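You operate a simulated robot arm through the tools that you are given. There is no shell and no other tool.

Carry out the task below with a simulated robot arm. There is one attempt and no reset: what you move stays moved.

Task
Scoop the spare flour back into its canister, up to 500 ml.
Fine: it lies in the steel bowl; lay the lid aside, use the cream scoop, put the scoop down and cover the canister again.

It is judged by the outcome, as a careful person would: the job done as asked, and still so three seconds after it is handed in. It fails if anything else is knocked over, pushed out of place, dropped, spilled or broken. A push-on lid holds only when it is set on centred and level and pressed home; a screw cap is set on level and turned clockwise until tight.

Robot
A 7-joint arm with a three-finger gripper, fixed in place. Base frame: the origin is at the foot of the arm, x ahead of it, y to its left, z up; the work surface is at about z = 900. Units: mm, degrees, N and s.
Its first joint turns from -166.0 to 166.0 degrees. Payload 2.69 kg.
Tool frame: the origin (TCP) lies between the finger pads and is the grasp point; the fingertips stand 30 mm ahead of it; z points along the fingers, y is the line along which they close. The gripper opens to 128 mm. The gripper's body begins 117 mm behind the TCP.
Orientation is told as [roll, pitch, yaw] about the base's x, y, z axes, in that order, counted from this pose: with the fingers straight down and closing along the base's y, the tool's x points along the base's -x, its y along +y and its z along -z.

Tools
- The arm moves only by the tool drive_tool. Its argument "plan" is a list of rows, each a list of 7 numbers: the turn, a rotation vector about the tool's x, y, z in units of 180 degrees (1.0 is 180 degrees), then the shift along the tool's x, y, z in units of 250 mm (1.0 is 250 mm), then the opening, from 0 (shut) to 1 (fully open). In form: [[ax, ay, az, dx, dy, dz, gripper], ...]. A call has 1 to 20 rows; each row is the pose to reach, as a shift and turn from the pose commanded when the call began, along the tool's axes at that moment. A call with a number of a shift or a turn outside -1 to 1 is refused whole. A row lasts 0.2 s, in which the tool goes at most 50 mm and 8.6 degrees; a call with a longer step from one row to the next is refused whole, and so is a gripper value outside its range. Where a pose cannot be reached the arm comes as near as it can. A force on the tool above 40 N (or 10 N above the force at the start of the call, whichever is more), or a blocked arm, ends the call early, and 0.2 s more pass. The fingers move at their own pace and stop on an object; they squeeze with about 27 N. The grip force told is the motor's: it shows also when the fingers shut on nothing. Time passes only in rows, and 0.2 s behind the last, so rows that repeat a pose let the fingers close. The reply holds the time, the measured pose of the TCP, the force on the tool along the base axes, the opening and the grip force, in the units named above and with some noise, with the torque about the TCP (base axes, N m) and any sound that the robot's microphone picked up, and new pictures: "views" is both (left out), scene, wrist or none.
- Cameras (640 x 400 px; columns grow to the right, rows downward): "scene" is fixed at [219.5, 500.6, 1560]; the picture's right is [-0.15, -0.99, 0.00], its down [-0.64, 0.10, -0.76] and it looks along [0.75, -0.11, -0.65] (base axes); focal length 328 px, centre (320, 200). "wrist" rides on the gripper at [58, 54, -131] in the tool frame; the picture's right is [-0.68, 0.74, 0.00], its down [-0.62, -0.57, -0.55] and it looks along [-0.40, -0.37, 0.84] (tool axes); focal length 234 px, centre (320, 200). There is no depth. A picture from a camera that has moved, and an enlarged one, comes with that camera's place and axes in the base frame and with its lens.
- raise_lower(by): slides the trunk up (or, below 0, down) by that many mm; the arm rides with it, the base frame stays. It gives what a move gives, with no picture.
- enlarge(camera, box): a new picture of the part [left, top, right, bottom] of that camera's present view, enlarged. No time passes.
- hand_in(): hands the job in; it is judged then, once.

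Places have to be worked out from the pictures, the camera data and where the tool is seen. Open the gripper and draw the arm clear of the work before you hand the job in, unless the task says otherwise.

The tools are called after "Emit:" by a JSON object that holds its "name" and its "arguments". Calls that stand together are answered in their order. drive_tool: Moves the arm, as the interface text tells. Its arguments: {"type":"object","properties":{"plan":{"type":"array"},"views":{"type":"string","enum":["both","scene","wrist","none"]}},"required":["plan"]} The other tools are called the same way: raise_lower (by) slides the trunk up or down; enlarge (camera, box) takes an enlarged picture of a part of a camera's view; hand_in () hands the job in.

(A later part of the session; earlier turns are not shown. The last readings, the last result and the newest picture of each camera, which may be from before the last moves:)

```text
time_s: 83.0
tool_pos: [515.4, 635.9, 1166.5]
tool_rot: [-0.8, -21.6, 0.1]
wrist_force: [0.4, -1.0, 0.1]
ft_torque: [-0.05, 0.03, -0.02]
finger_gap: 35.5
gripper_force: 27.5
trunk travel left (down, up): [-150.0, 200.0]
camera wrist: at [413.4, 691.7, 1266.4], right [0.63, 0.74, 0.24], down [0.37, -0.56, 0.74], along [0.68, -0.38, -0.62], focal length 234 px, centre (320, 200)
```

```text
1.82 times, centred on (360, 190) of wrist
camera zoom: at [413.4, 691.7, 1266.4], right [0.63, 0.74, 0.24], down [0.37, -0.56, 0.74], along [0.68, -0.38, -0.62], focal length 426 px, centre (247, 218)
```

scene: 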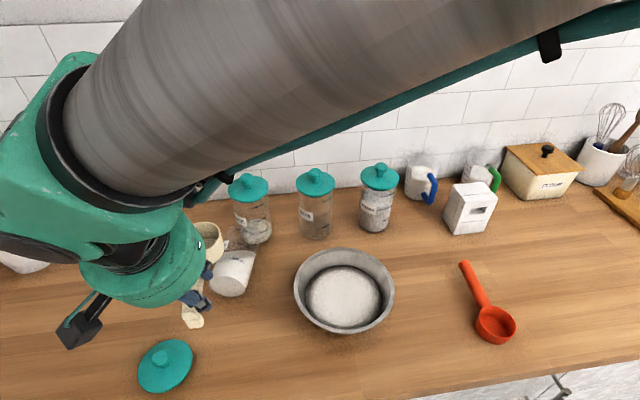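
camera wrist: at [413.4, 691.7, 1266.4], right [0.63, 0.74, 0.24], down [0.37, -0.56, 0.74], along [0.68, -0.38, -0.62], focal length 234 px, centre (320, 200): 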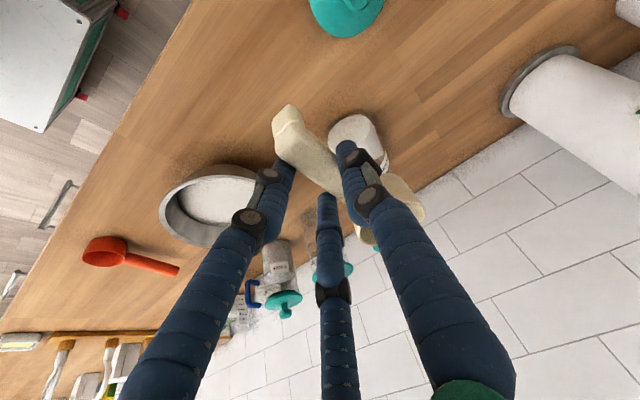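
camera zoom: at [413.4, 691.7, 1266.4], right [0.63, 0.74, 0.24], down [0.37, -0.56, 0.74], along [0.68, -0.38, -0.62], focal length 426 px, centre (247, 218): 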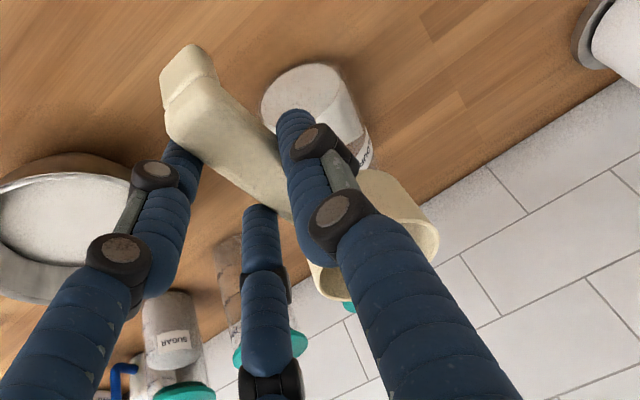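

The canister has toppled and is now on its side, and its flour line has dropped, so some flour has come out. This came from the arm's sudden re-posing as I rolled the scoop back. I'll move the scoop up out of the way and let things settle before deciding how to put it right.

Emit:
{"name": "drive_tool", "arguments": {"plan": [[0, 0, 0, -0.022, 0, -0.056, 0.05], [0, 0, 0, -0.044, 0, -0.1117, 0.05], [0, 0, 0, -0.06, -0.1, -0.15, 0.05], [0, 0, 0, -0.06, -0.25, -0.15, 0.05], [0, 0, 0, -0.06, -0.4, -0.15, 0.05], [0, 0, 0, -0.06, -0.55, -0.15, 0.05], [0, 0, 0, -0.06, -0.7, -0.15, 0.05], [0, 0, 0, -0.06, -0.7, -0.15, 0.05]], "views": "both"}}

Emit:
{"name": "enlarge", "arguments": {"camera": "scene", "box": [150, 180, 350, 350]}}

Emit:
{"name": "enlarge", "arguments": {"camera": "wrist", "box": [300, 0, 640, 240]}}

```text
time_s: 84.8
tool_pos: [515.1, 461.9, 1209.2]
tool_rot: [-0.7, -21.6, 0.1]
wrist_force: [-0.2, -0.6, -0.4]
ft_torque: [0.07, 0.03, 0.05]
finger_gap: 35.7
gripper_force: 27.6
trunk travel left (down, up): [-150.0, 200.0]
camera wrist: at [413.6, 517.0, 1309.4], right [0.63, 0.74, 0.24], down [0.37, -0.56, 0.74], along [0.68, -0.38, -0.62], focal length 234 px, centre (320, 200)
```

scene: 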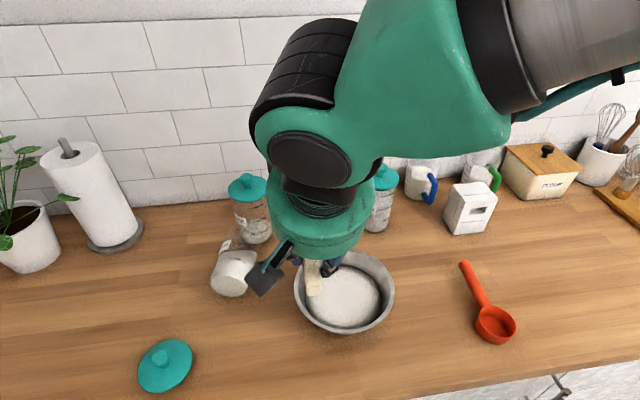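
wrist: 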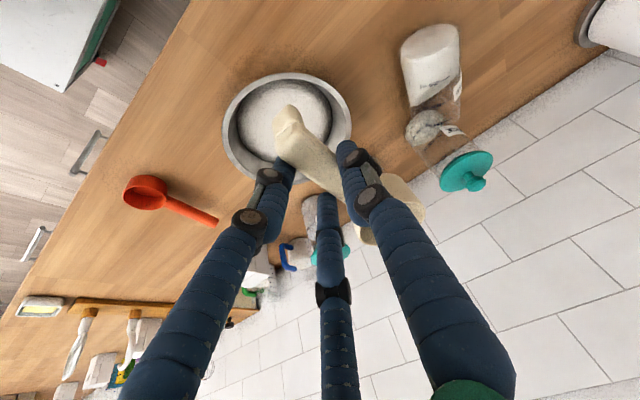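

```text
2.35 times, centred on (250, 265) of scene
camera zoom: at [219.5, 500.6, 1560.0], right [-0.15, -0.99, 0.0], down [-0.64, 0.1, -0.76], along [0.75, -0.11, -0.65], focal length 771 px, centre (485, 47)
```

zoom: 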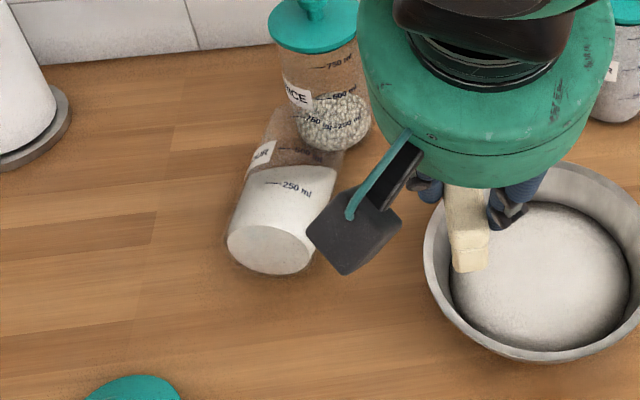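

```text
1.67 times, centred on (470, 120) of wrist
camera zoom: at [413.6, 517.0, 1309.4], right [0.63, 0.74, 0.24], down [0.37, -0.56, 0.74], along [0.68, -0.38, -0.62], focal length 390 px, centre (70, 333)
```

zoom: 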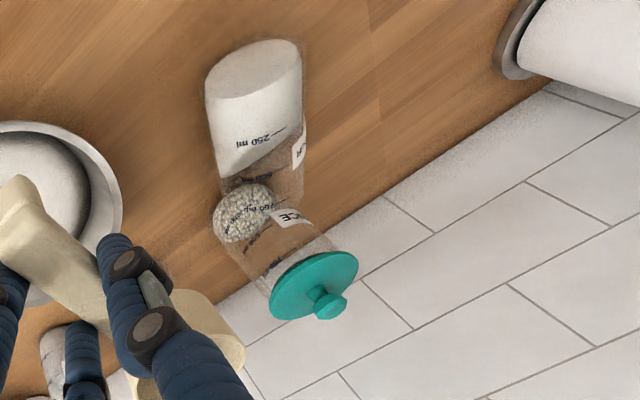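

The canister lies on its side with its mouth against or near the rice canister; I see no flour on the counter, so its contents may just have slumped. I'll compare the rice canister with my first picture using the same zoom box and look closely at the counter for spilt flour.

Emit:
{"name": "enlarge", "arguments": {"camera": "scene", "box": [210, 150, 410, 260]}}

Emit:
{"name": "enlarge", "arguments": {"camera": "scene", "box": [200, 215, 280, 305]}}

Emit:
{"name": "enlarge", "arguments": {"camera": "wrist", "box": [380, 0, 520, 200]}}

```text
3.20 times, centred on (310, 205) of scene
camera zoom: at [219.5, 500.6, 1560.0], right [-0.15, -0.99, 0.0], down [-0.64, 0.1, -0.76], along [0.75, -0.11, -0.65], focal length 1048 px, centre (352, 184)
```

zoom: 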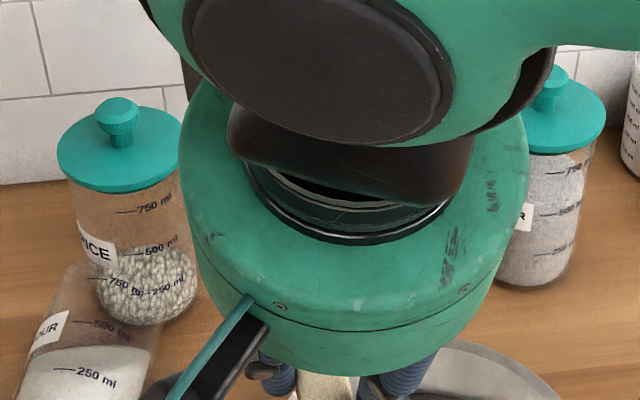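

```text
4.44 times, centred on (240, 260) of scene
camera zoom: at [219.5, 500.6, 1560.0], right [-0.15, -0.99, 0.0], down [-0.64, 0.1, -0.76], along [0.75, -0.11, -0.65], focal length 1456 px, centre (676, -67)
```

zoom: 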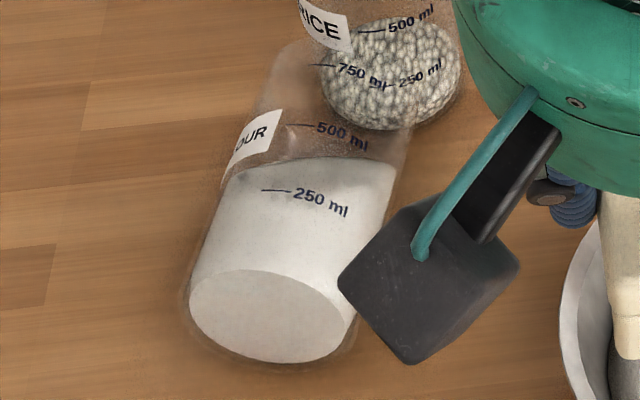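

```text
2.00 times, centred on (450, 100) of wrist
camera zoom: at [413.6, 517.0, 1309.4], right [0.63, 0.74, 0.24], down [0.37, -0.56, 0.74], along [0.68, -0.38, -0.62], focal length 468 px, centre (60, 400)
```

zoom: 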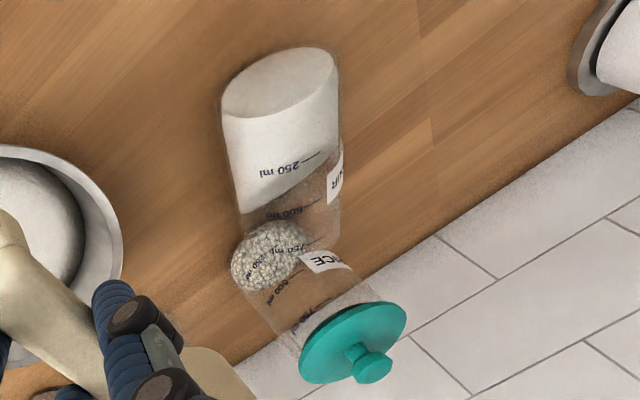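

Rice canister is unmoved and I see no flour on the counter. I'll first put the scoop down at its original place to free the gripper, then stand the canister up again.

Emit:
{"name": "drive_tool", "arguments": {"plan": [[0, 0, 0, 0, -0.16, 0.05, 0.05], [0, 0, 0, 0, -0.32, 0.1, 0.05], [0, 0, 0, 0, -0.48, 0.155, 0.05], [0, 0, 0, 0, -0.64, 0.205, 0.05], [0, 0, 0, -0.001, -0.8, 0.2585, 0.05], [0, 0, 0, -0.001, -0.8, 0.2585, 0.05]], "views": "none"}}

Emit:
{"name": "drive_tool", "arguments": {"plan": [[0, 0, 0, 0.046, -0.05, 0.118, 0.05], [0, 0, 0, 0.093, -0.1, 0.237, 0.05], [0, 0, 0, 0.139, -0.15, 0.355, 0.05], [0, 0, 0, 0.186, -0.19, 0.474, 0.05], [0, 0, 0, 0.232, -0.21, 0.592, 0.05], [0, 0, 0, 0.232, -0.21, 0.592, 0.05]], "views": "both"}}

Emit:
{"name": "enlarge", "arguments": {"camera": "scene", "box": [200, 170, 300, 320]}}

Emit:
{"name": "enlarge", "arguments": {"camera": "scene", "box": [370, 210, 490, 350]}}

```text
time_s: 86.2
tool_pos: [538.2, 263.6, 1151.3]
tool_rot: [-0.8, -21.6, 0.1]
wrist_force: [-0.1, -1.2, 0.1]
ft_torque: [0.07, 0.04, 0.06]
finger_gap: 35.5
gripper_force: 26.5
trunk travel left (down, up): [-150.0, 200.0]
```

```text
time_s: 87.6
tool_pos: [540.5, 209.2, 991.4]
tool_rot: [-0.8, -21.6, 0.0]
wrist_force: [-0.1, -0.8, -0.6]
ft_torque: [-0.03, 0.05, -0.01]
finger_gap: 35.5
gripper_force: 27.2
trunk travel left (down, up): [-150.0, 200.0]
camera wrist: at [438.0, 263.7, 1091.6], right [0.63, 0.74, 0.24], down [0.37, -0.56, 0.74], along [0.68, -0.38, -0.62], focal length 234 px, centre (320, 200)
```

scene: 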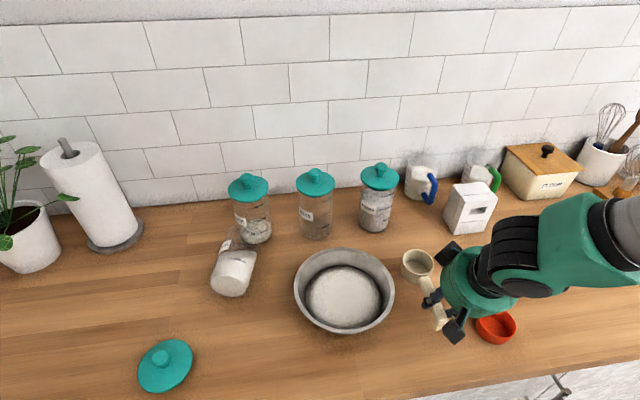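
wrist: 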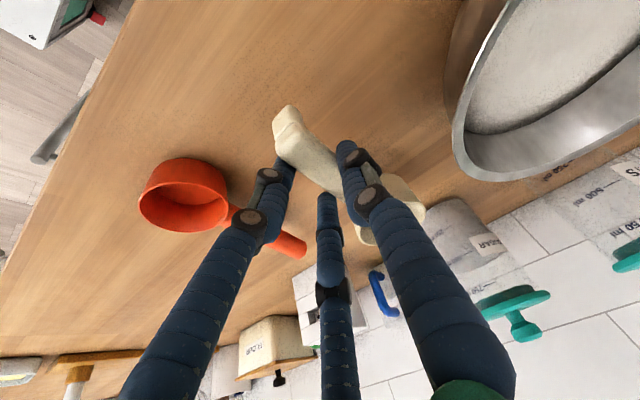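

```text
2.67 times, centred on (250, 245) of scene
camera zoom: at [219.5, 500.6, 1560.0], right [-0.15, -0.99, 0.0], down [-0.64, 0.1, -0.76], along [0.75, -0.11, -0.65], focal length 873 px, centre (507, 80)
```

zoom: 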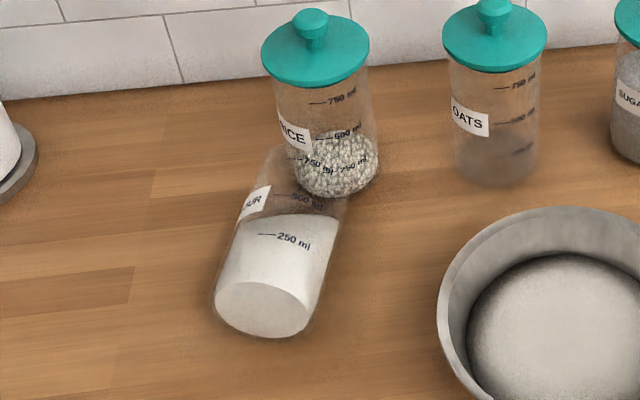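

```text
2.86 times, centred on (430, 280) of scene
camera zoom: at [219.5, 500.6, 1560.0], right [-0.15, -0.99, 0.0], down [-0.64, 0.1, -0.76], along [0.75, -0.11, -0.65], focal length 936 px, centre (6, -29)
```

zoom: 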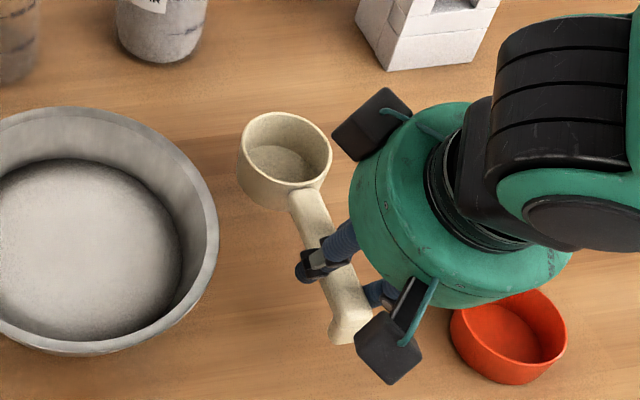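

Now lowering the scoop onto the counter: first to just above, then feeling for contact.

Emit:
{"name": "drive_tool", "arguments": {"plan": [[0, 0, 0, 0.015, 0, 0.037, 0.05], [0, 0, 0, 0.029, 0, 0.074, 0.05], [0, 0, 0, 0.0427, 0, 0.1079, 0.05], [0, 0, 0, 0.046, 0, 0.115, 0.05], [0, 0, 0, 0.049, 0, 0.1225, 0.05], [0, 0, 0, 0.049, 0, 0.1225, 0.05]], "views": "scene"}}

Emit:
{"name": "enlarge", "arguments": {"camera": "scene", "box": [370, 210, 490, 350]}}

```text
time_s: 89.0
tool_pos: [538.2, 207.4, 958.7]
tool_rot: [-0.9, -21.5, 0.1]
wrist_force: [-0.1, 0.0, -0.9]
ft_torque: [0.01, 0.0, -0.01]
finger_gap: 35.3
gripper_force: 27.3
trunk travel left (down, up): [-150.0, 200.0]
```

scene: 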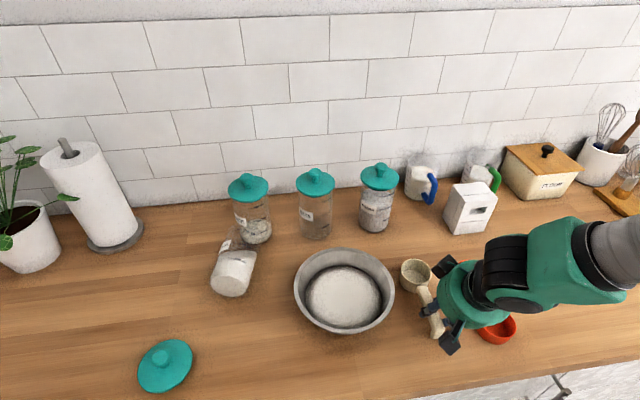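

```text
2.86 times, centred on (430, 280) of scene
camera zoom: at [219.5, 500.6, 1560.0], right [-0.15, -0.99, 0.0], down [-0.64, 0.1, -0.76], along [0.75, -0.11, -0.65], focal length 936 px, centre (6, -29)
```

zoom: 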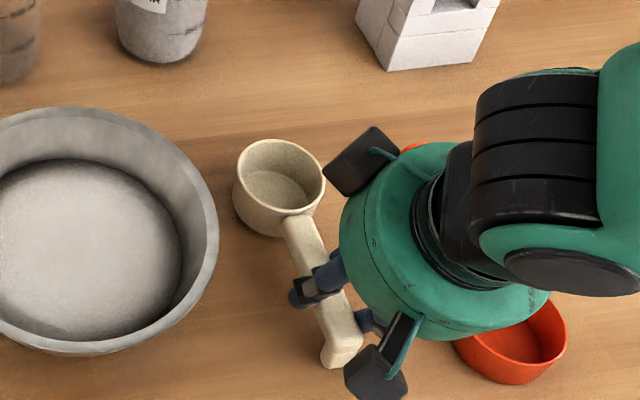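

No contact yet at z 958.7. I'll feel down in 1.5–2 mm steps.

Emit:
{"name": "drive_tool", "arguments": {"plan": [[0, 0, 0, 0.0029, 0, 0.0074, 0.05], [0, 0, 0, 0.0059, 0, 0.0149, 0.05], [0, 0, 0, 0.0074, 0, 0.0186, 0.05]], "views": "none"}}

Emit:
{"name": "drive_tool", "arguments": {"plan": [[0, 0, 0, 0.0015, 0, 0.0037, 0.05], [0, 0, 0, 0.0029, 0, 0.0074, 0.05]], "views": "none"}}

```text
time_s: 89.8
tool_pos: [539.3, 206.9, 956.2]
tool_rot: [-0.8, -21.8, 0.0]
wrist_force: [1.2, -3.9, 18.6]
ft_torque: [0.09, 0.58, 0.12]
finger_gap: 35.8
gripper_force: 26.8
trunk travel left (down, up): [-150.0, 200.0]
```

```text
time_s: 90.4
tool_pos: [539.6, 208.0, 953.2]
tool_rot: [-0.7, -21.6, 0.2]
wrist_force: [7.2, 0.6, 21.0]
ft_torque: [0.43, 0.26, -0.18]
finger_gap: 35.4
gripper_force: 27.3
trunk travel left (down, up): [-150.0, 200.0]
```

Contact made (about 20 N). I'll ease off 1 mm, check it sits flat, then open the fingers modestly.

Emit:
{"name": "drive_tool", "arguments": {"plan": [[0, 0, 0, -0.002, 0, -0.005, 0.05], [0, 0, 0, -0.002, 0, -0.005, 0.2], [0, 0, 0, -0.002, 0, -0.005, 0.3], [0, 0, 0, -0.002, 0, -0.005, 0.4], [0, 0, 0, -0.002, 0, -0.005, 0.4]], "views": "both"}}

Emit:
{"name": "enlarge", "arguments": {"camera": "scene", "box": [370, 210, 490, 350]}}

Emit:
{"name": "enlarge", "arguments": {"camera": "wrist", "box": [220, 60, 460, 260]}}

```text
time_s: 91.6
tool_pos: [537.5, 206.9, 954.6]
tool_rot: [-0.8, -21.6, 0.1]
wrist_force: [-0.3, -0.4, -0.1]
ft_torque: [0.01, -0.03, -0.02]
finger_gap: 51.1
gripper_force: 0.1
trunk travel left (down, up): [-150.0, 200.0]
camera wrist: at [436.8, 261.9, 1054.1], right [0.63, 0.74, 0.24], down [0.37, -0.56, 0.74], along [0.68, -0.38, -0.62], focal length 234 px, centre (320, 200)
```

scene: 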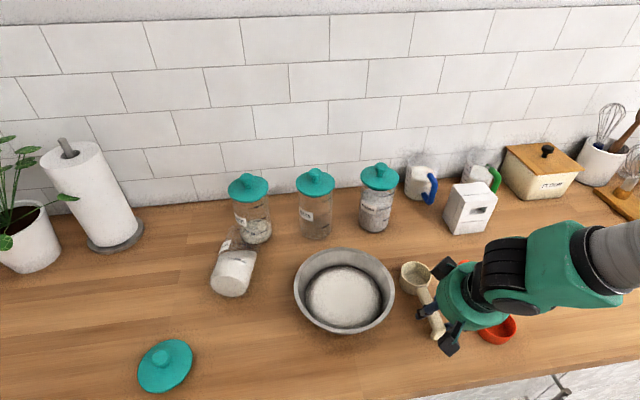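
wrist: 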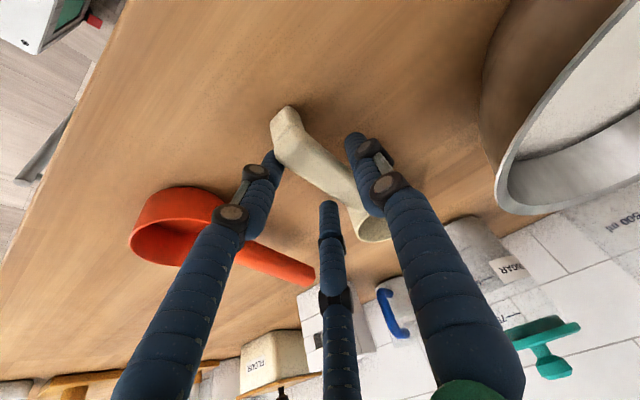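

```text
2.86 times, centred on (430, 280) of scene
camera zoom: at [219.5, 500.6, 1560.0], right [-0.15, -0.99, 0.0], down [-0.64, 0.1, -0.76], along [0.75, -0.11, -0.65], focal length 936 px, centre (6, -29)
```

zoom: 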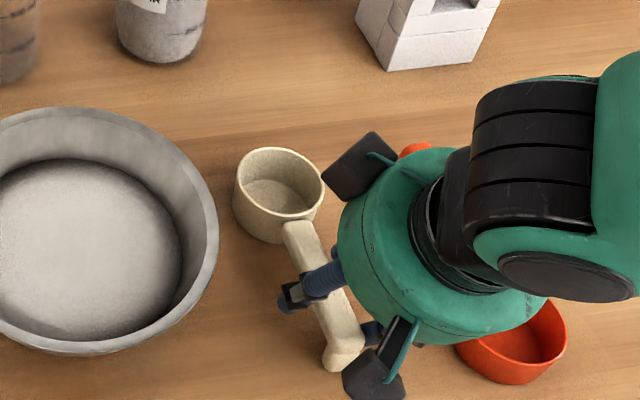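

```text
2.00 times, centred on (340, 160) of wrist
camera zoom: at [436.8, 261.9, 1054.1], right [0.63, 0.74, 0.24], down [0.37, -0.56, 0.74], along [0.68, -0.38, -0.62], focal length 468 px, centre (280, 280)
```

zoom: 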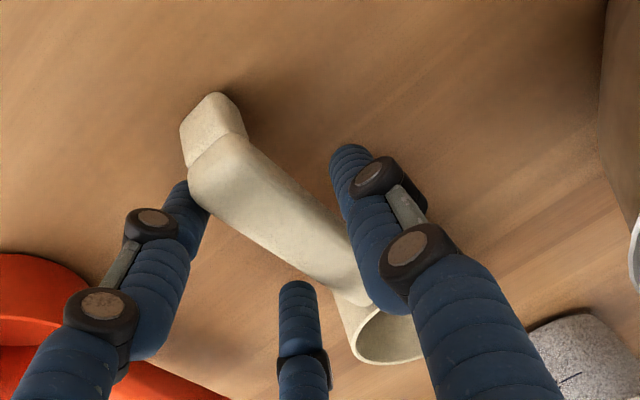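

The scoop stands flat and free between the fingers. I'll withdraw straight back along the finger direction.

Emit:
{"name": "drive_tool", "arguments": {"plan": [[0, 0, 0, 0, 0, -0.04, 0.4], [0, 0, 0, 0, 0, -0.12, 0.4], [0, 0, 0, 0, 0, -0.28, 0.4], [0, 0, 0, 0, 0, -0.44, 0.4], [0, 0, 0, 0, 0, -0.6, 0.4], [0, 0, 0, 0, 0, -0.76, 0.4], [0, 0, 0, 0, 0, -0.76, 0.4]], "views": "both"}}

Emit:
{"name": "enlarge", "arguments": {"camera": "scene", "box": [370, 210, 490, 350]}}

Emit:
{"name": "enlarge", "arguments": {"camera": "scene", "box": [195, 215, 285, 305]}}

```text
time_s: 93.2
tool_pos: [465.6, 210.0, 1130.9]
tool_rot: [-0.7, -21.6, 0.1]
wrist_force: [-0.2, 0.3, 1.2]
ft_torque: [0.03, -0.04, 0.05]
finger_gap: 51.3
gripper_force: 0.1
trunk travel left (down, up): [-150.0, 200.0]
camera wrist: at [364.0, 264.1, 1231.2], right [0.63, 0.74, 0.24], down [0.37, -0.56, 0.74], along [0.68, -0.38, -0.62], focal length 234 px, centre (320, 200)
```

scene: 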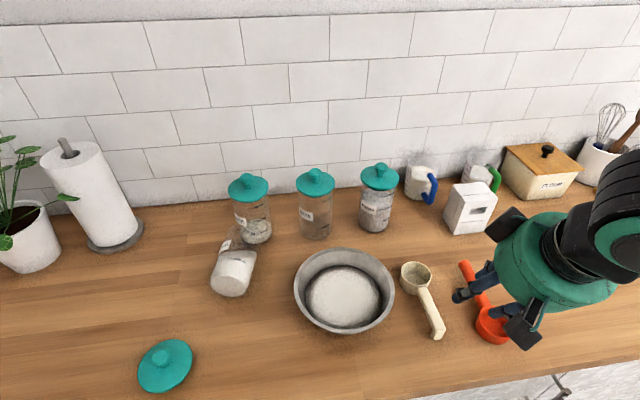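
wrist: 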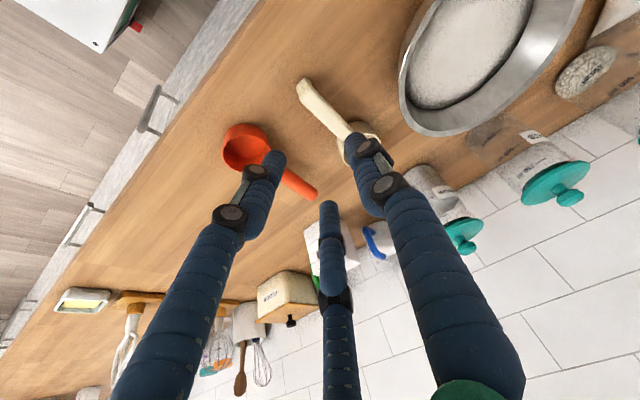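

```text
2.86 times, centred on (430, 280) of scene
camera zoom: at [219.5, 500.6, 1560.0], right [-0.15, -0.99, 0.0], down [-0.64, 0.1, -0.76], along [0.75, -0.11, -0.65], focal length 936 px, centre (6, -29)
```

zoom: 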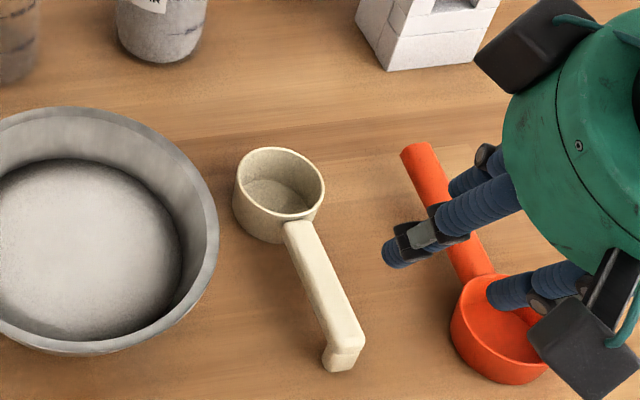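

```text
4.44 times, centred on (240, 260) of scene
camera zoom: at [219.5, 500.6, 1560.0], right [-0.15, -0.99, 0.0], down [-0.64, 0.1, -0.76], along [0.75, -0.11, -0.65], focal length 1456 px, centre (676, -67)
```

zoom: 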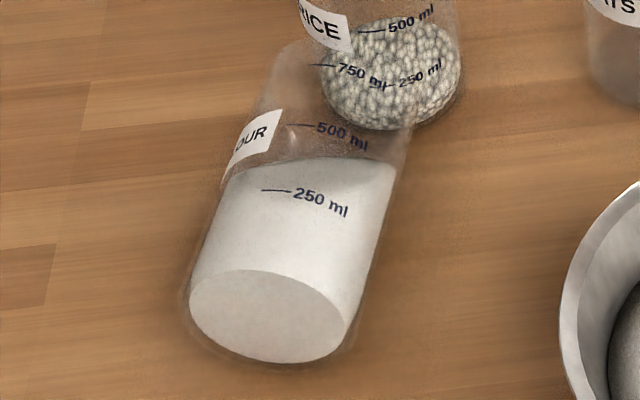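

The scoop is back where it was. To right the canister I'll pinch it across its width between the two paired fingers (tool turned about 80°), first moving it clear of the rice canister, then regripping to stand it up. I start by bringing the tool upright and over towards it at a safe height.

Emit:
{"name": "drive_tool", "arguments": {"plan": [[0, 0.02, 0, -0.039, 0.133, -0.035, 0.6], [0, 0.04, 0, -0.078, 0.267, -0.07, 0.8], [0, 0.06, 0, -0.117, 0.4, -0.105, 1], [0, 0.08, 0, -0.155, 0.533, -0.139, 1], [0, 0.1, 0, -0.194, 0.667, -0.174, 1], [0.004, 0.12, 0, -0.233, 0.8, -0.209, 1], [0.004, 0.12, 0, -0.233, 0.8, -0.209, 1]], "views": "none"}}

```text
time_s: 94.8
tool_pos: [503.6, 409.9, 1198.0]
tool_rot: [-1.5, 0.0, -0.3]
wrist_force: [0.2, 1.0, -0.9]
ft_torque: [-0.08, 0.05, 0.03]
finger_gap: 127.9
gripper_force: 0.2
trunk travel left (down, up): [-150.0, 200.0]
```

Emit:
{"name": "drive_tool", "arguments": {"plan": [[-0.003, 0, -0.0444, -0.064, 0.113, 0, 1], [-0.006, 0, -0.0889, -0.128, 0.227, 0, 1], [-0.0083, 0, -0.1333, -0.192, 0.34, 0, 1], [-0.0083, 0, -0.1778, -0.256, 0.453, 0, 1], [-0.0083, 0, -0.2222, -0.32, 0.567, 0, 1], [-0.0083, 0, -0.2667, -0.384, 0.68, 0, 1], [-0.0083, 0, -0.2667, -0.384, 0.68, 0, 1]], "views": "both"}}

Emit:
{"name": "enlarge", "arguments": {"camera": "wrist", "box": [220, 60, 500, 260]}}

```text
time_s: 96.4
tool_pos: [602.8, 580.9, 1193.8]
tool_rot: [0.4, 0.5, 47.8]
wrist_force: [-0.1, 0.1, -0.4]
ft_torque: [-0.03, 0.02, 0.0]
finger_gap: 128.2
gripper_force: 0.1
trunk travel left (down, up): [-150.0, 200.0]
camera wrist: at [525.1, 572.4, 1325.1], right [-0.09, 1.0, 0.0], down [0.84, 0.08, 0.54], along [0.54, 0.05, -0.84], focal length 234 px, centre (320, 200)
```

scene: 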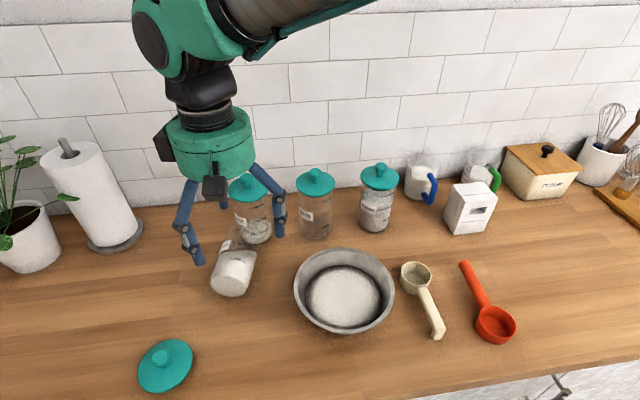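
wrist: 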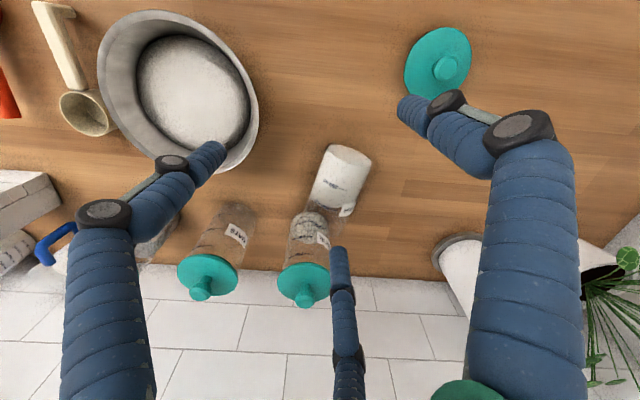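

```text
2.00 times, centred on (360, 160) of wrist
camera zoom: at [525.1, 572.4, 1325.1], right [-0.09, 1.0, 0.0], down [0.84, 0.08, 0.54], along [0.54, 0.05, -0.84], focal length 468 px, centre (240, 280)
```

zoom: 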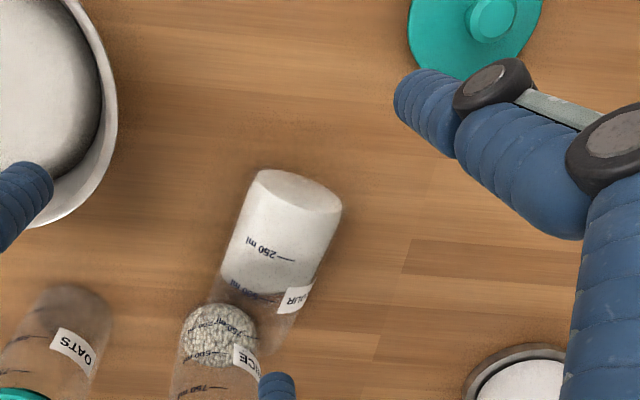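

From here I measure the lying canister: base centre ≈ (675, 639), axis heading −10.5°, mouth at ≈ (834, 610). I'll turn the tool to 79.5° and place the paired fingers astride it, first stopping well above.

Emit:
{"name": "drive_tool", "arguments": {"plan": [[0, 0, -0.044, -0.11, -0.02, 0, 1], [0, 0, -0.088, -0.22, -0.04, 0, 1], [0, 0, -0.132, -0.33, -0.06, 0, 1], [0, 0, -0.176, -0.4, -0.08, 0, 1], [0, 0, -0.176, -0.4, -0.08, 0, 1]], "views": "none"}}

```text
time_s: 97.6
tool_pos: [685.7, 640.8, 1193.5]
tool_rot: [0.7, 0.2, 79.5]
wrist_force: [0.5, 0.1, -0.1]
ft_torque: [0.01, 0.02, -0.01]
finger_gap: 128.1
gripper_force: 0.1
trunk travel left (down, up): [-150.0, 200.0]
```

Emit:
{"name": "drive_tool", "arguments": {"plan": [[0, 0, 0, 0.008, -0.04, 0.1, 1], [0, 0, 0, 0.015, -0.078, 0.2, 1], [0, 0, 0, 0.015, -0.078, 0.35, 1], [0, 0, 0, 0.015, -0.078, 0.45, 1], [0, 0, 0, 0.015, -0.078, 0.45, 1]], "views": "both"}}

Emit:
{"name": "enlarge", "arguments": {"camera": "wrist", "box": [180, 40, 460, 260]}}

Emit:
{"name": "enlarge", "arguments": {"camera": "scene", "box": [170, 160, 310, 310]}}

```text
time_s: 98.8
tool_pos: [702.9, 632.7, 1080.3]
tool_rot: [0.6, 0.2, 79.4]
wrist_force: [-0.2, 0.3, 0.8]
ft_torque: [-0.02, 0.0, 0.04]
finger_gap: 127.9
gripper_force: 0.1
trunk travel left (down, up): [-150.0, 200.0]
camera wrist: at [640.1, 584.6, 1212.8], right [-0.6, 0.8, 0.0], down [0.68, 0.5, 0.54], along [0.43, 0.33, -0.84], focal length 234 px, centre (320, 200)
```

scene: 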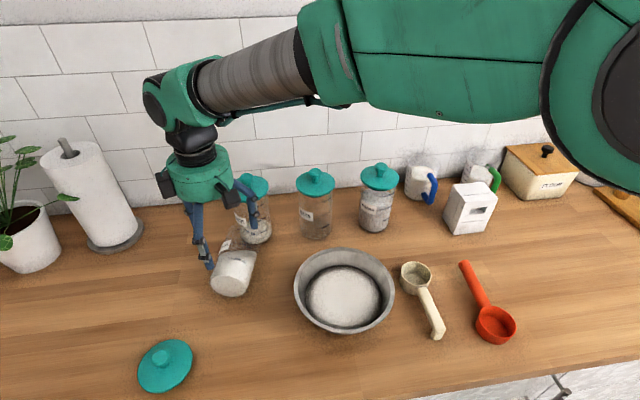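
wrist: 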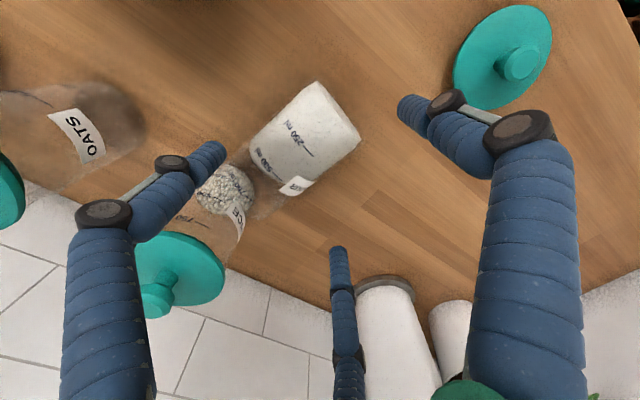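

```text
1.82 times, centred on (320, 150) of wrist
camera zoom: at [640.1, 584.6, 1212.8], right [-0.6, 0.8, 0.0], down [0.68, 0.5, 0.54], along [0.43, 0.33, -0.84], focal length 426 px, centre (320, 291)
```

zoom: 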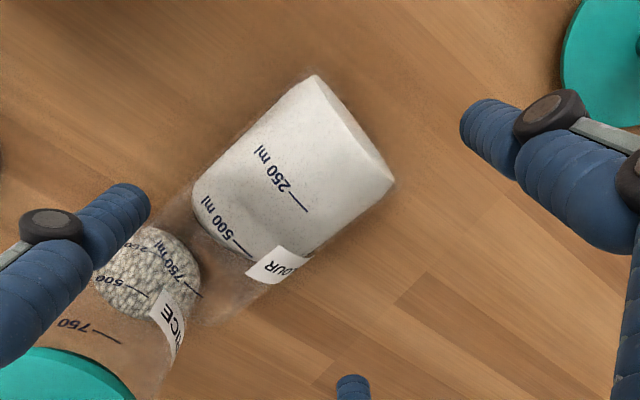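

```text
2.67 times, centred on (240, 235) of scene
camera zoom: at [219.5, 500.6, 1560.0], right [-0.15, -0.99, 0.0], down [-0.64, 0.1, -0.76], along [0.75, -0.11, -0.65], focal length 873 px, centre (533, 107)
```

zoom: 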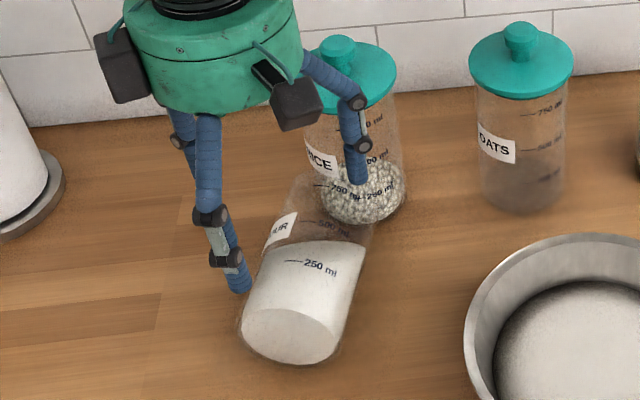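

The paired fingers straddle the canister symmetrically about the intended pinch point (on its midline, ~62–70 mm from the base). I'll descend with the fingers fully open, watching for contact.

Emit:
{"name": "drive_tool", "arguments": {"plan": [[0, 0, 0, 0, 0, 0.08, 1], [0, 0, 0, 0, 0, 0.16, 1], [0, 0, 0, 0, 0, 0.24, 1], [0, 0, 0, 0, 0, 0.32, 1], [0, 0, 0, 0, 0, 0.38, 1], [0, 0, 0, 0, 0, 0.43, 1], [0, 0, 0, 0, 0, 0.47, 1], [0, 0, 0, 0, 0, 0.47, 1]], "views": "both"}}

Emit:
{"name": "enlarge", "arguments": {"camera": "wrist", "box": [180, 60, 460, 280]}}

Emit:
{"name": "enlarge", "arguments": {"camera": "scene", "box": [170, 170, 310, 310]}}

```text
time_s: 100.6
tool_pos: [699.1, 632.6, 963.4]
tool_rot: [0.6, 0.1, 79.4]
wrist_force: [-0.1, 0.6, -0.3]
ft_torque: [0.0, 0.01, -0.03]
finger_gap: 127.7
gripper_force: 0.1
trunk travel left (down, up): [-150.0, 200.0]
camera wrist: at [638.2, 584.4, 1095.0], right [-0.6, 0.8, 0.0], down [0.68, 0.5, 0.54], along [0.43, 0.33, -0.84], focal length 234 px, centre (320, 200)
```

scene: 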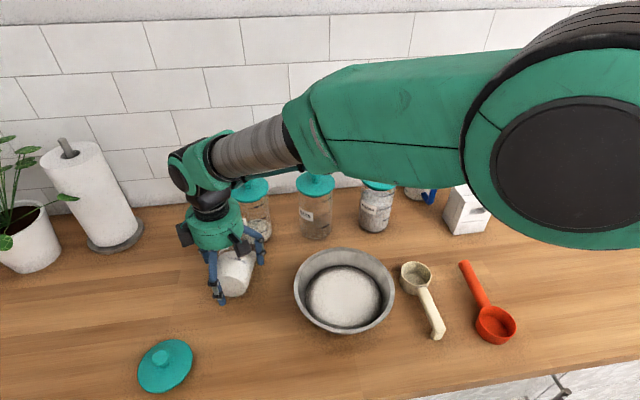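
wrist: 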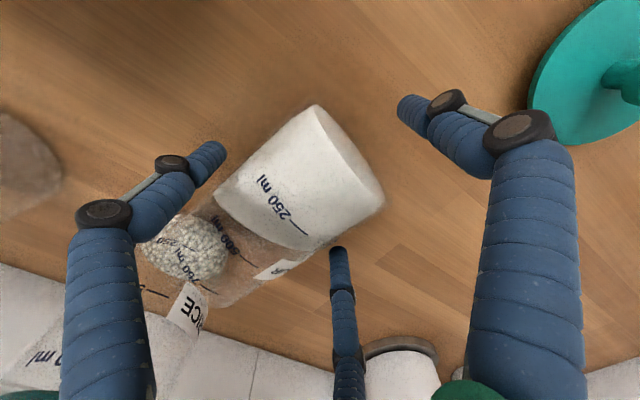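

```text
1.82 times, centred on (320, 170) of wrist
camera zoom: at [638.2, 584.4, 1095.0], right [-0.6, 0.8, 0.0], down [0.68, 0.5, 0.54], along [0.43, 0.33, -0.84], focal length 426 px, centre (320, 254)
```

zoom: 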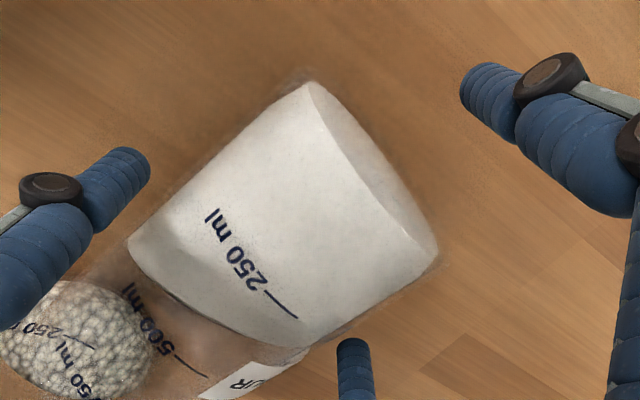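

```text
2.86 times, centred on (240, 240) of scene
camera zoom: at [219.5, 500.6, 1560.0], right [-0.15, -0.99, 0.0], down [-0.64, 0.1, -0.76], along [0.75, -0.11, -0.65], focal length 936 px, centre (549, 86)
```

zoom: 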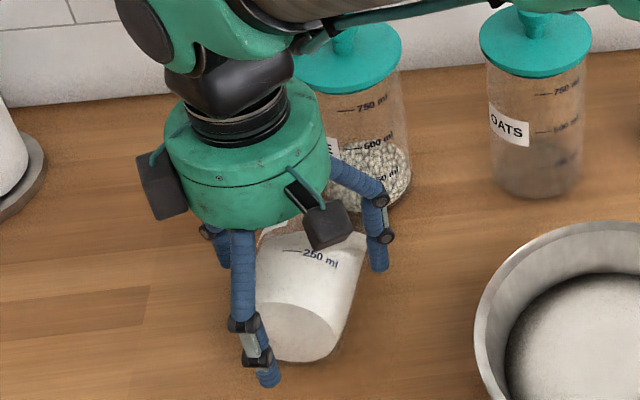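

The fingers are down beside the canister with no contact. I'll close so the pair pinches it across its width.

Emit:
{"name": "drive_tool", "arguments": {"plan": [[0, 0, 0, 0, 0, 0, 0.95], [0, 0, 0, 0, 0, 0, 0.9], [0, 0, 0, 0, 0, 0, 0.85], [0, 0, 0, 0, 0, 0, 0.75], [0, 0, 0, 0, 0, 0, 0.6], [0, 0, 0, 0, 0, 0, 0.6]], "views": "both"}}

Emit:
{"name": "enlarge", "arguments": {"camera": "wrist", "box": [180, 60, 460, 280]}}

Emit:
{"name": "enlarge", "arguments": {"camera": "scene", "box": [170, 170, 310, 310]}}

```text
time_s: 102.0
tool_pos: [700.5, 633.3, 963.2]
tool_rot: [0.6, 0.2, 79.3]
wrist_force: [0.3, -0.9, 1.6]
ft_torque: [-0.04, 0.06, -0.05]
finger_gap: 105.3
gripper_force: 20.6
trunk travel left (down, up): [-150.0, 200.0]
camera wrist: at [638.1, 584.2, 1095.4], right [-0.6, 0.8, 0.0], down [0.68, 0.5, 0.54], along [0.43, 0.33, -0.84], focal length 234 px, centre (320, 200)
```

scene: 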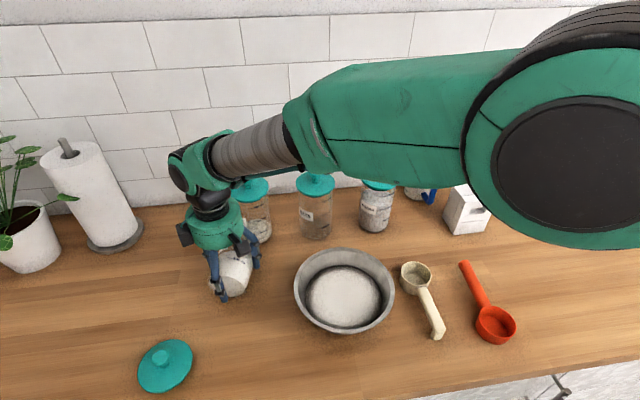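
wrist: 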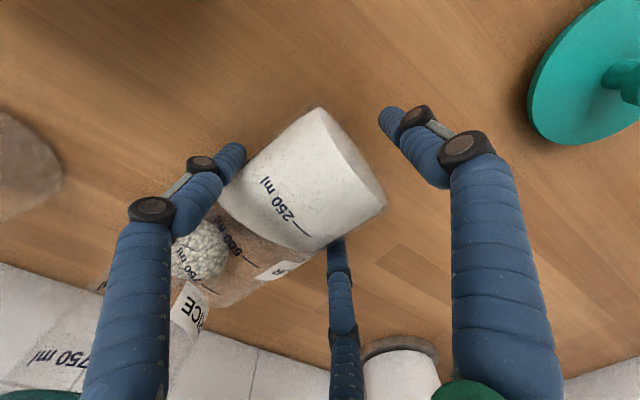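

```text
1.82 times, centred on (320, 170) of wrist
camera zoom: at [638.1, 584.2, 1095.4], right [-0.6, 0.8, 0.0], down [0.68, 0.5, 0.54], along [0.43, 0.33, -0.84], focal length 426 px, centre (320, 254)
```

zoom: 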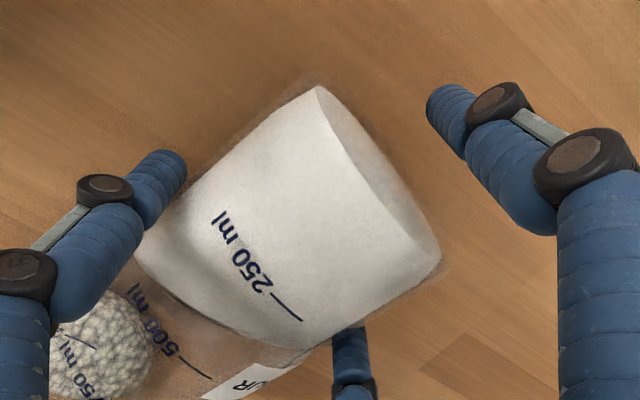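

```text
2.86 times, centred on (240, 240) of scene
camera zoom: at [219.5, 500.6, 1560.0], right [-0.15, -0.99, 0.0], down [-0.64, 0.1, -0.76], along [0.75, -0.11, -0.65], focal length 936 px, centre (549, 86)
```

zoom: 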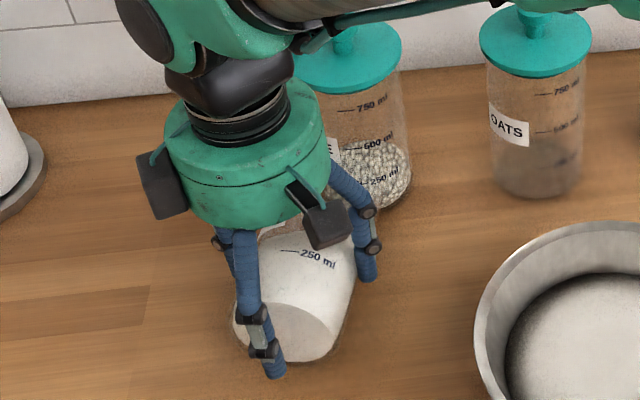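

The pair pinches the canister (gap 105 mm, ~21 N). I'll lift it just 15 mm and check how it hangs.

Emit:
{"name": "drive_tool", "arguments": {"plan": [[0, 0, 0, 0, 0, -0.012, 0.5], [0, 0, 0, 0, 0, -0.024, 0.5], [0, 0, 0, 0, 0, -0.042, 0.5], [0, 0, 0, 0, 0, -0.06, 0.5], [0, 0, 0, 0, 0, -0.06, 0.5]], "views": "both"}}

Emit:
{"name": "enlarge", "arguments": {"camera": "wrist", "box": [180, 60, 460, 280]}}

Emit:
{"name": "enlarge", "arguments": {"camera": "scene", "box": [170, 170, 310, 310]}}

```text
time_s: 103.2
tool_pos: [700.3, 633.4, 976.7]
tool_rot: [0.6, 0.2, 79.4]
wrist_force: [0.0, -0.4, -3.4]
ft_torque: [0.0, 0.13, 0.0]
finger_gap: 105.0
gripper_force: 27.1
trunk travel left (down, up): [-150.0, 200.0]
camera wrist: at [637.8, 585.0, 1109.8], right [-0.6, 0.8, 0.0], down [0.68, 0.5, 0.54], along [0.43, 0.33, -0.84], focal length 234 px, centre (320, 200)
```

scene: 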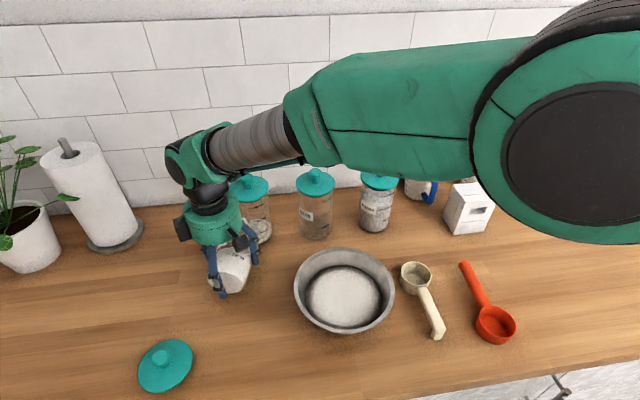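
wrist: 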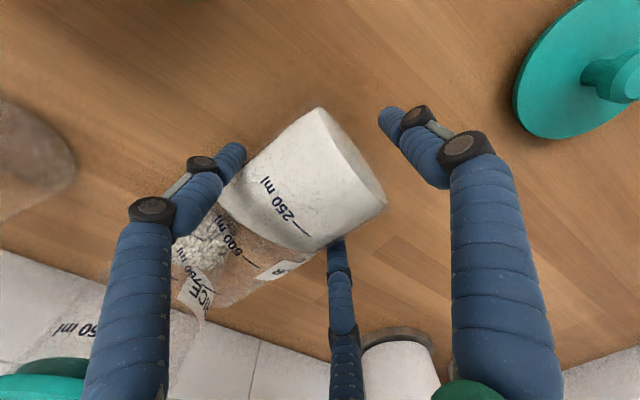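

```text
1.82 times, centred on (320, 170) of wrist
camera zoom: at [637.8, 585.0, 1109.8], right [-0.6, 0.8, 0.0], down [0.68, 0.5, 0.54], along [0.43, 0.33, -0.84], focal length 426 px, centre (320, 254)
```

zoom: 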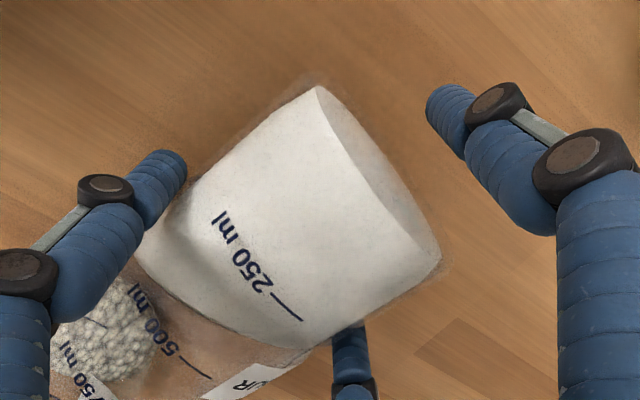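

```text
2.86 times, centred on (240, 240) of scene
camera zoom: at [219.5, 500.6, 1560.0], right [-0.15, -0.99, 0.0], down [-0.64, 0.1, -0.76], along [0.75, -0.11, -0.65], focal length 936 px, centre (549, 86)
```

zoom: 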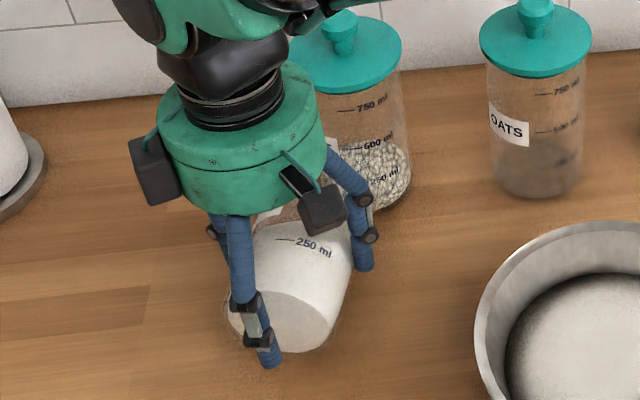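

It lifts level and firmly (about 3.5 N of weight). I'll raise a little more and draw it back towards the robot, away from the rice canister.

Emit:
{"name": "drive_tool", "arguments": {"plan": [[0, 0, 0, 0, 0, -0.05, 0.5], [0, 0, 0, 0, 0, -0.1, 0.5], [0, 0, 0, 0.015, 0.04, -0.152, 0.5], [0, 0, 0, 0.046, 0.113, -0.152, 0.5], [0, 0, 0, 0.076, 0.189, -0.152, 0.5], [0, 0, 0, 0.106, 0.265, -0.152, 0.5], [0, 0, 0, 0.137, 0.34, -0.152, 0.5], [0, 0, 0, 0.152, 0.378, -0.152, 0.5], [0, 0, 0, 0.152, 0.378, -0.152, 0.5]], "views": "both"}}

Emit:
{"name": "enlarge", "arguments": {"camera": "scene", "box": [160, 180, 320, 330]}}

```text
time_s: 105.2
tool_pos: [601.3, 613.0, 1017.7]
tool_rot: [0.6, 0.2, 79.4]
wrist_force: [-1.0, 0.3, -2.9]
ft_torque: [0.02, 0.1, 0.05]
finger_gap: 105.0
gripper_force: 27.0
trunk travel left (down, up): [-150.0, 200.0]
camera wrist: at [539.0, 564.5, 1149.6], right [-0.6, 0.8, 0.0], down [0.68, 0.5, 0.54], along [0.43, 0.33, -0.84], focal length 234 px, centre (320, 200)
```

scene: 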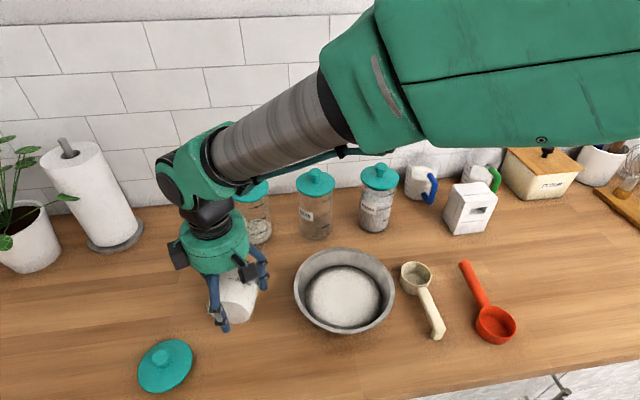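
wrist: 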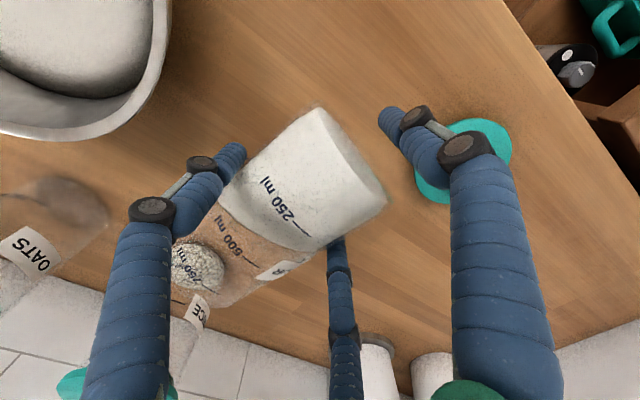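

```text
2.67 times, centred on (240, 255) of scene
camera zoom: at [219.5, 500.6, 1560.0], right [-0.15, -0.99, 0.0], down [-0.64, 0.1, -0.76], along [0.75, -0.11, -0.65], focal length 873 px, centre (533, 53)
```

zoom: 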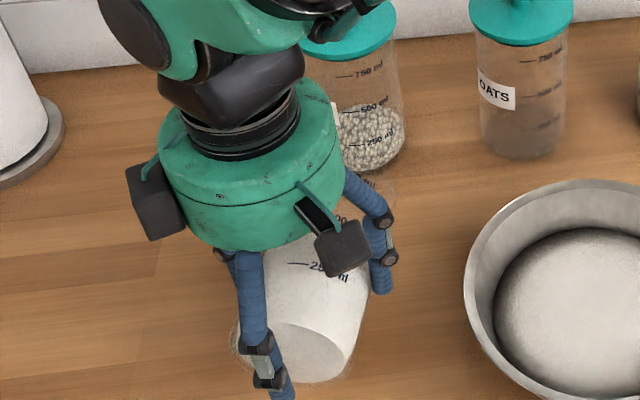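

Held securely. I'll now turn it so its mouth points outwards-left (heading about 55°) while moving to open counter at front-left, staying about 50 mm above the surface.

Emit:
{"name": "drive_tool", "arguments": {"plan": [[0, 0, -0.0458, 0.038, 0.035, 0, 0.5], [0, 0, -0.0917, 0.076, 0.069, 0, 0.5], [0, 0, -0.1375, 0.114, 0.104, 0, 0.5], [0, 0, -0.1833, 0.152, 0.139, 0, 0.5], [0, 0, -0.2292, 0.19, 0.173, 0, 0.5], [0, 0, -0.275, 0.228, 0.208, 0, 0.5], [0, 0, -0.3208, 0.266, 0.242, 0, 0.5], [0, 0, -0.3667, 0.304, 0.277, 0, 0.5], [0, 0, -0.3667, 0.304, 0.277, 0, 0.5]], "views": "both"}}

Emit:
{"name": "enlarge", "arguments": {"camera": "scene", "box": [130, 200, 330, 400]}}

```text
time_s: 107.2
tool_pos: [518.0, 552.0, 1017.1]
tool_rot: [0.5, -0.4, 145.4]
wrist_force: [0.0, -0.2, -4.7]
ft_torque: [-0.13, 0.1, 0.0]
finger_gap: 105.1
gripper_force: 27.4
trunk travel left (down, up): [-150.0, 200.0]
camera wrist: at [537.6, 474.0, 1149.1], right [-0.97, -0.22, 0.01], down [-0.18, 0.82, 0.55], along [-0.13, 0.53, -0.84], focal length 234 px, centre (320, 200)
```

scene: 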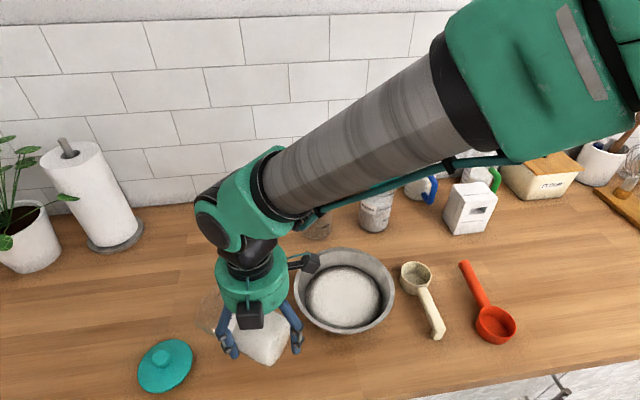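
wrist: 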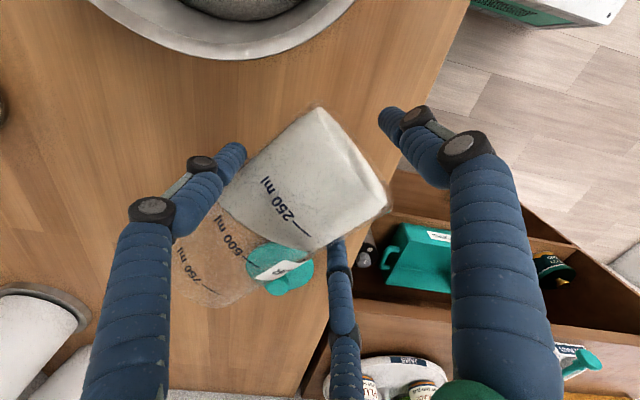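

```text
2.00 times, centred on (230, 300) of scene
camera zoom: at [219.5, 500.6, 1560.0], right [-0.15, -0.99, 0.0], down [-0.64, 0.1, -0.76], along [0.75, -0.11, -0.65], focal length 655 px, centre (500, 0)
```

zoom: 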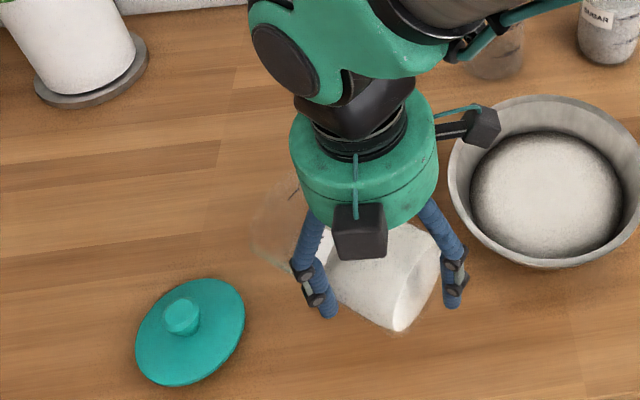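

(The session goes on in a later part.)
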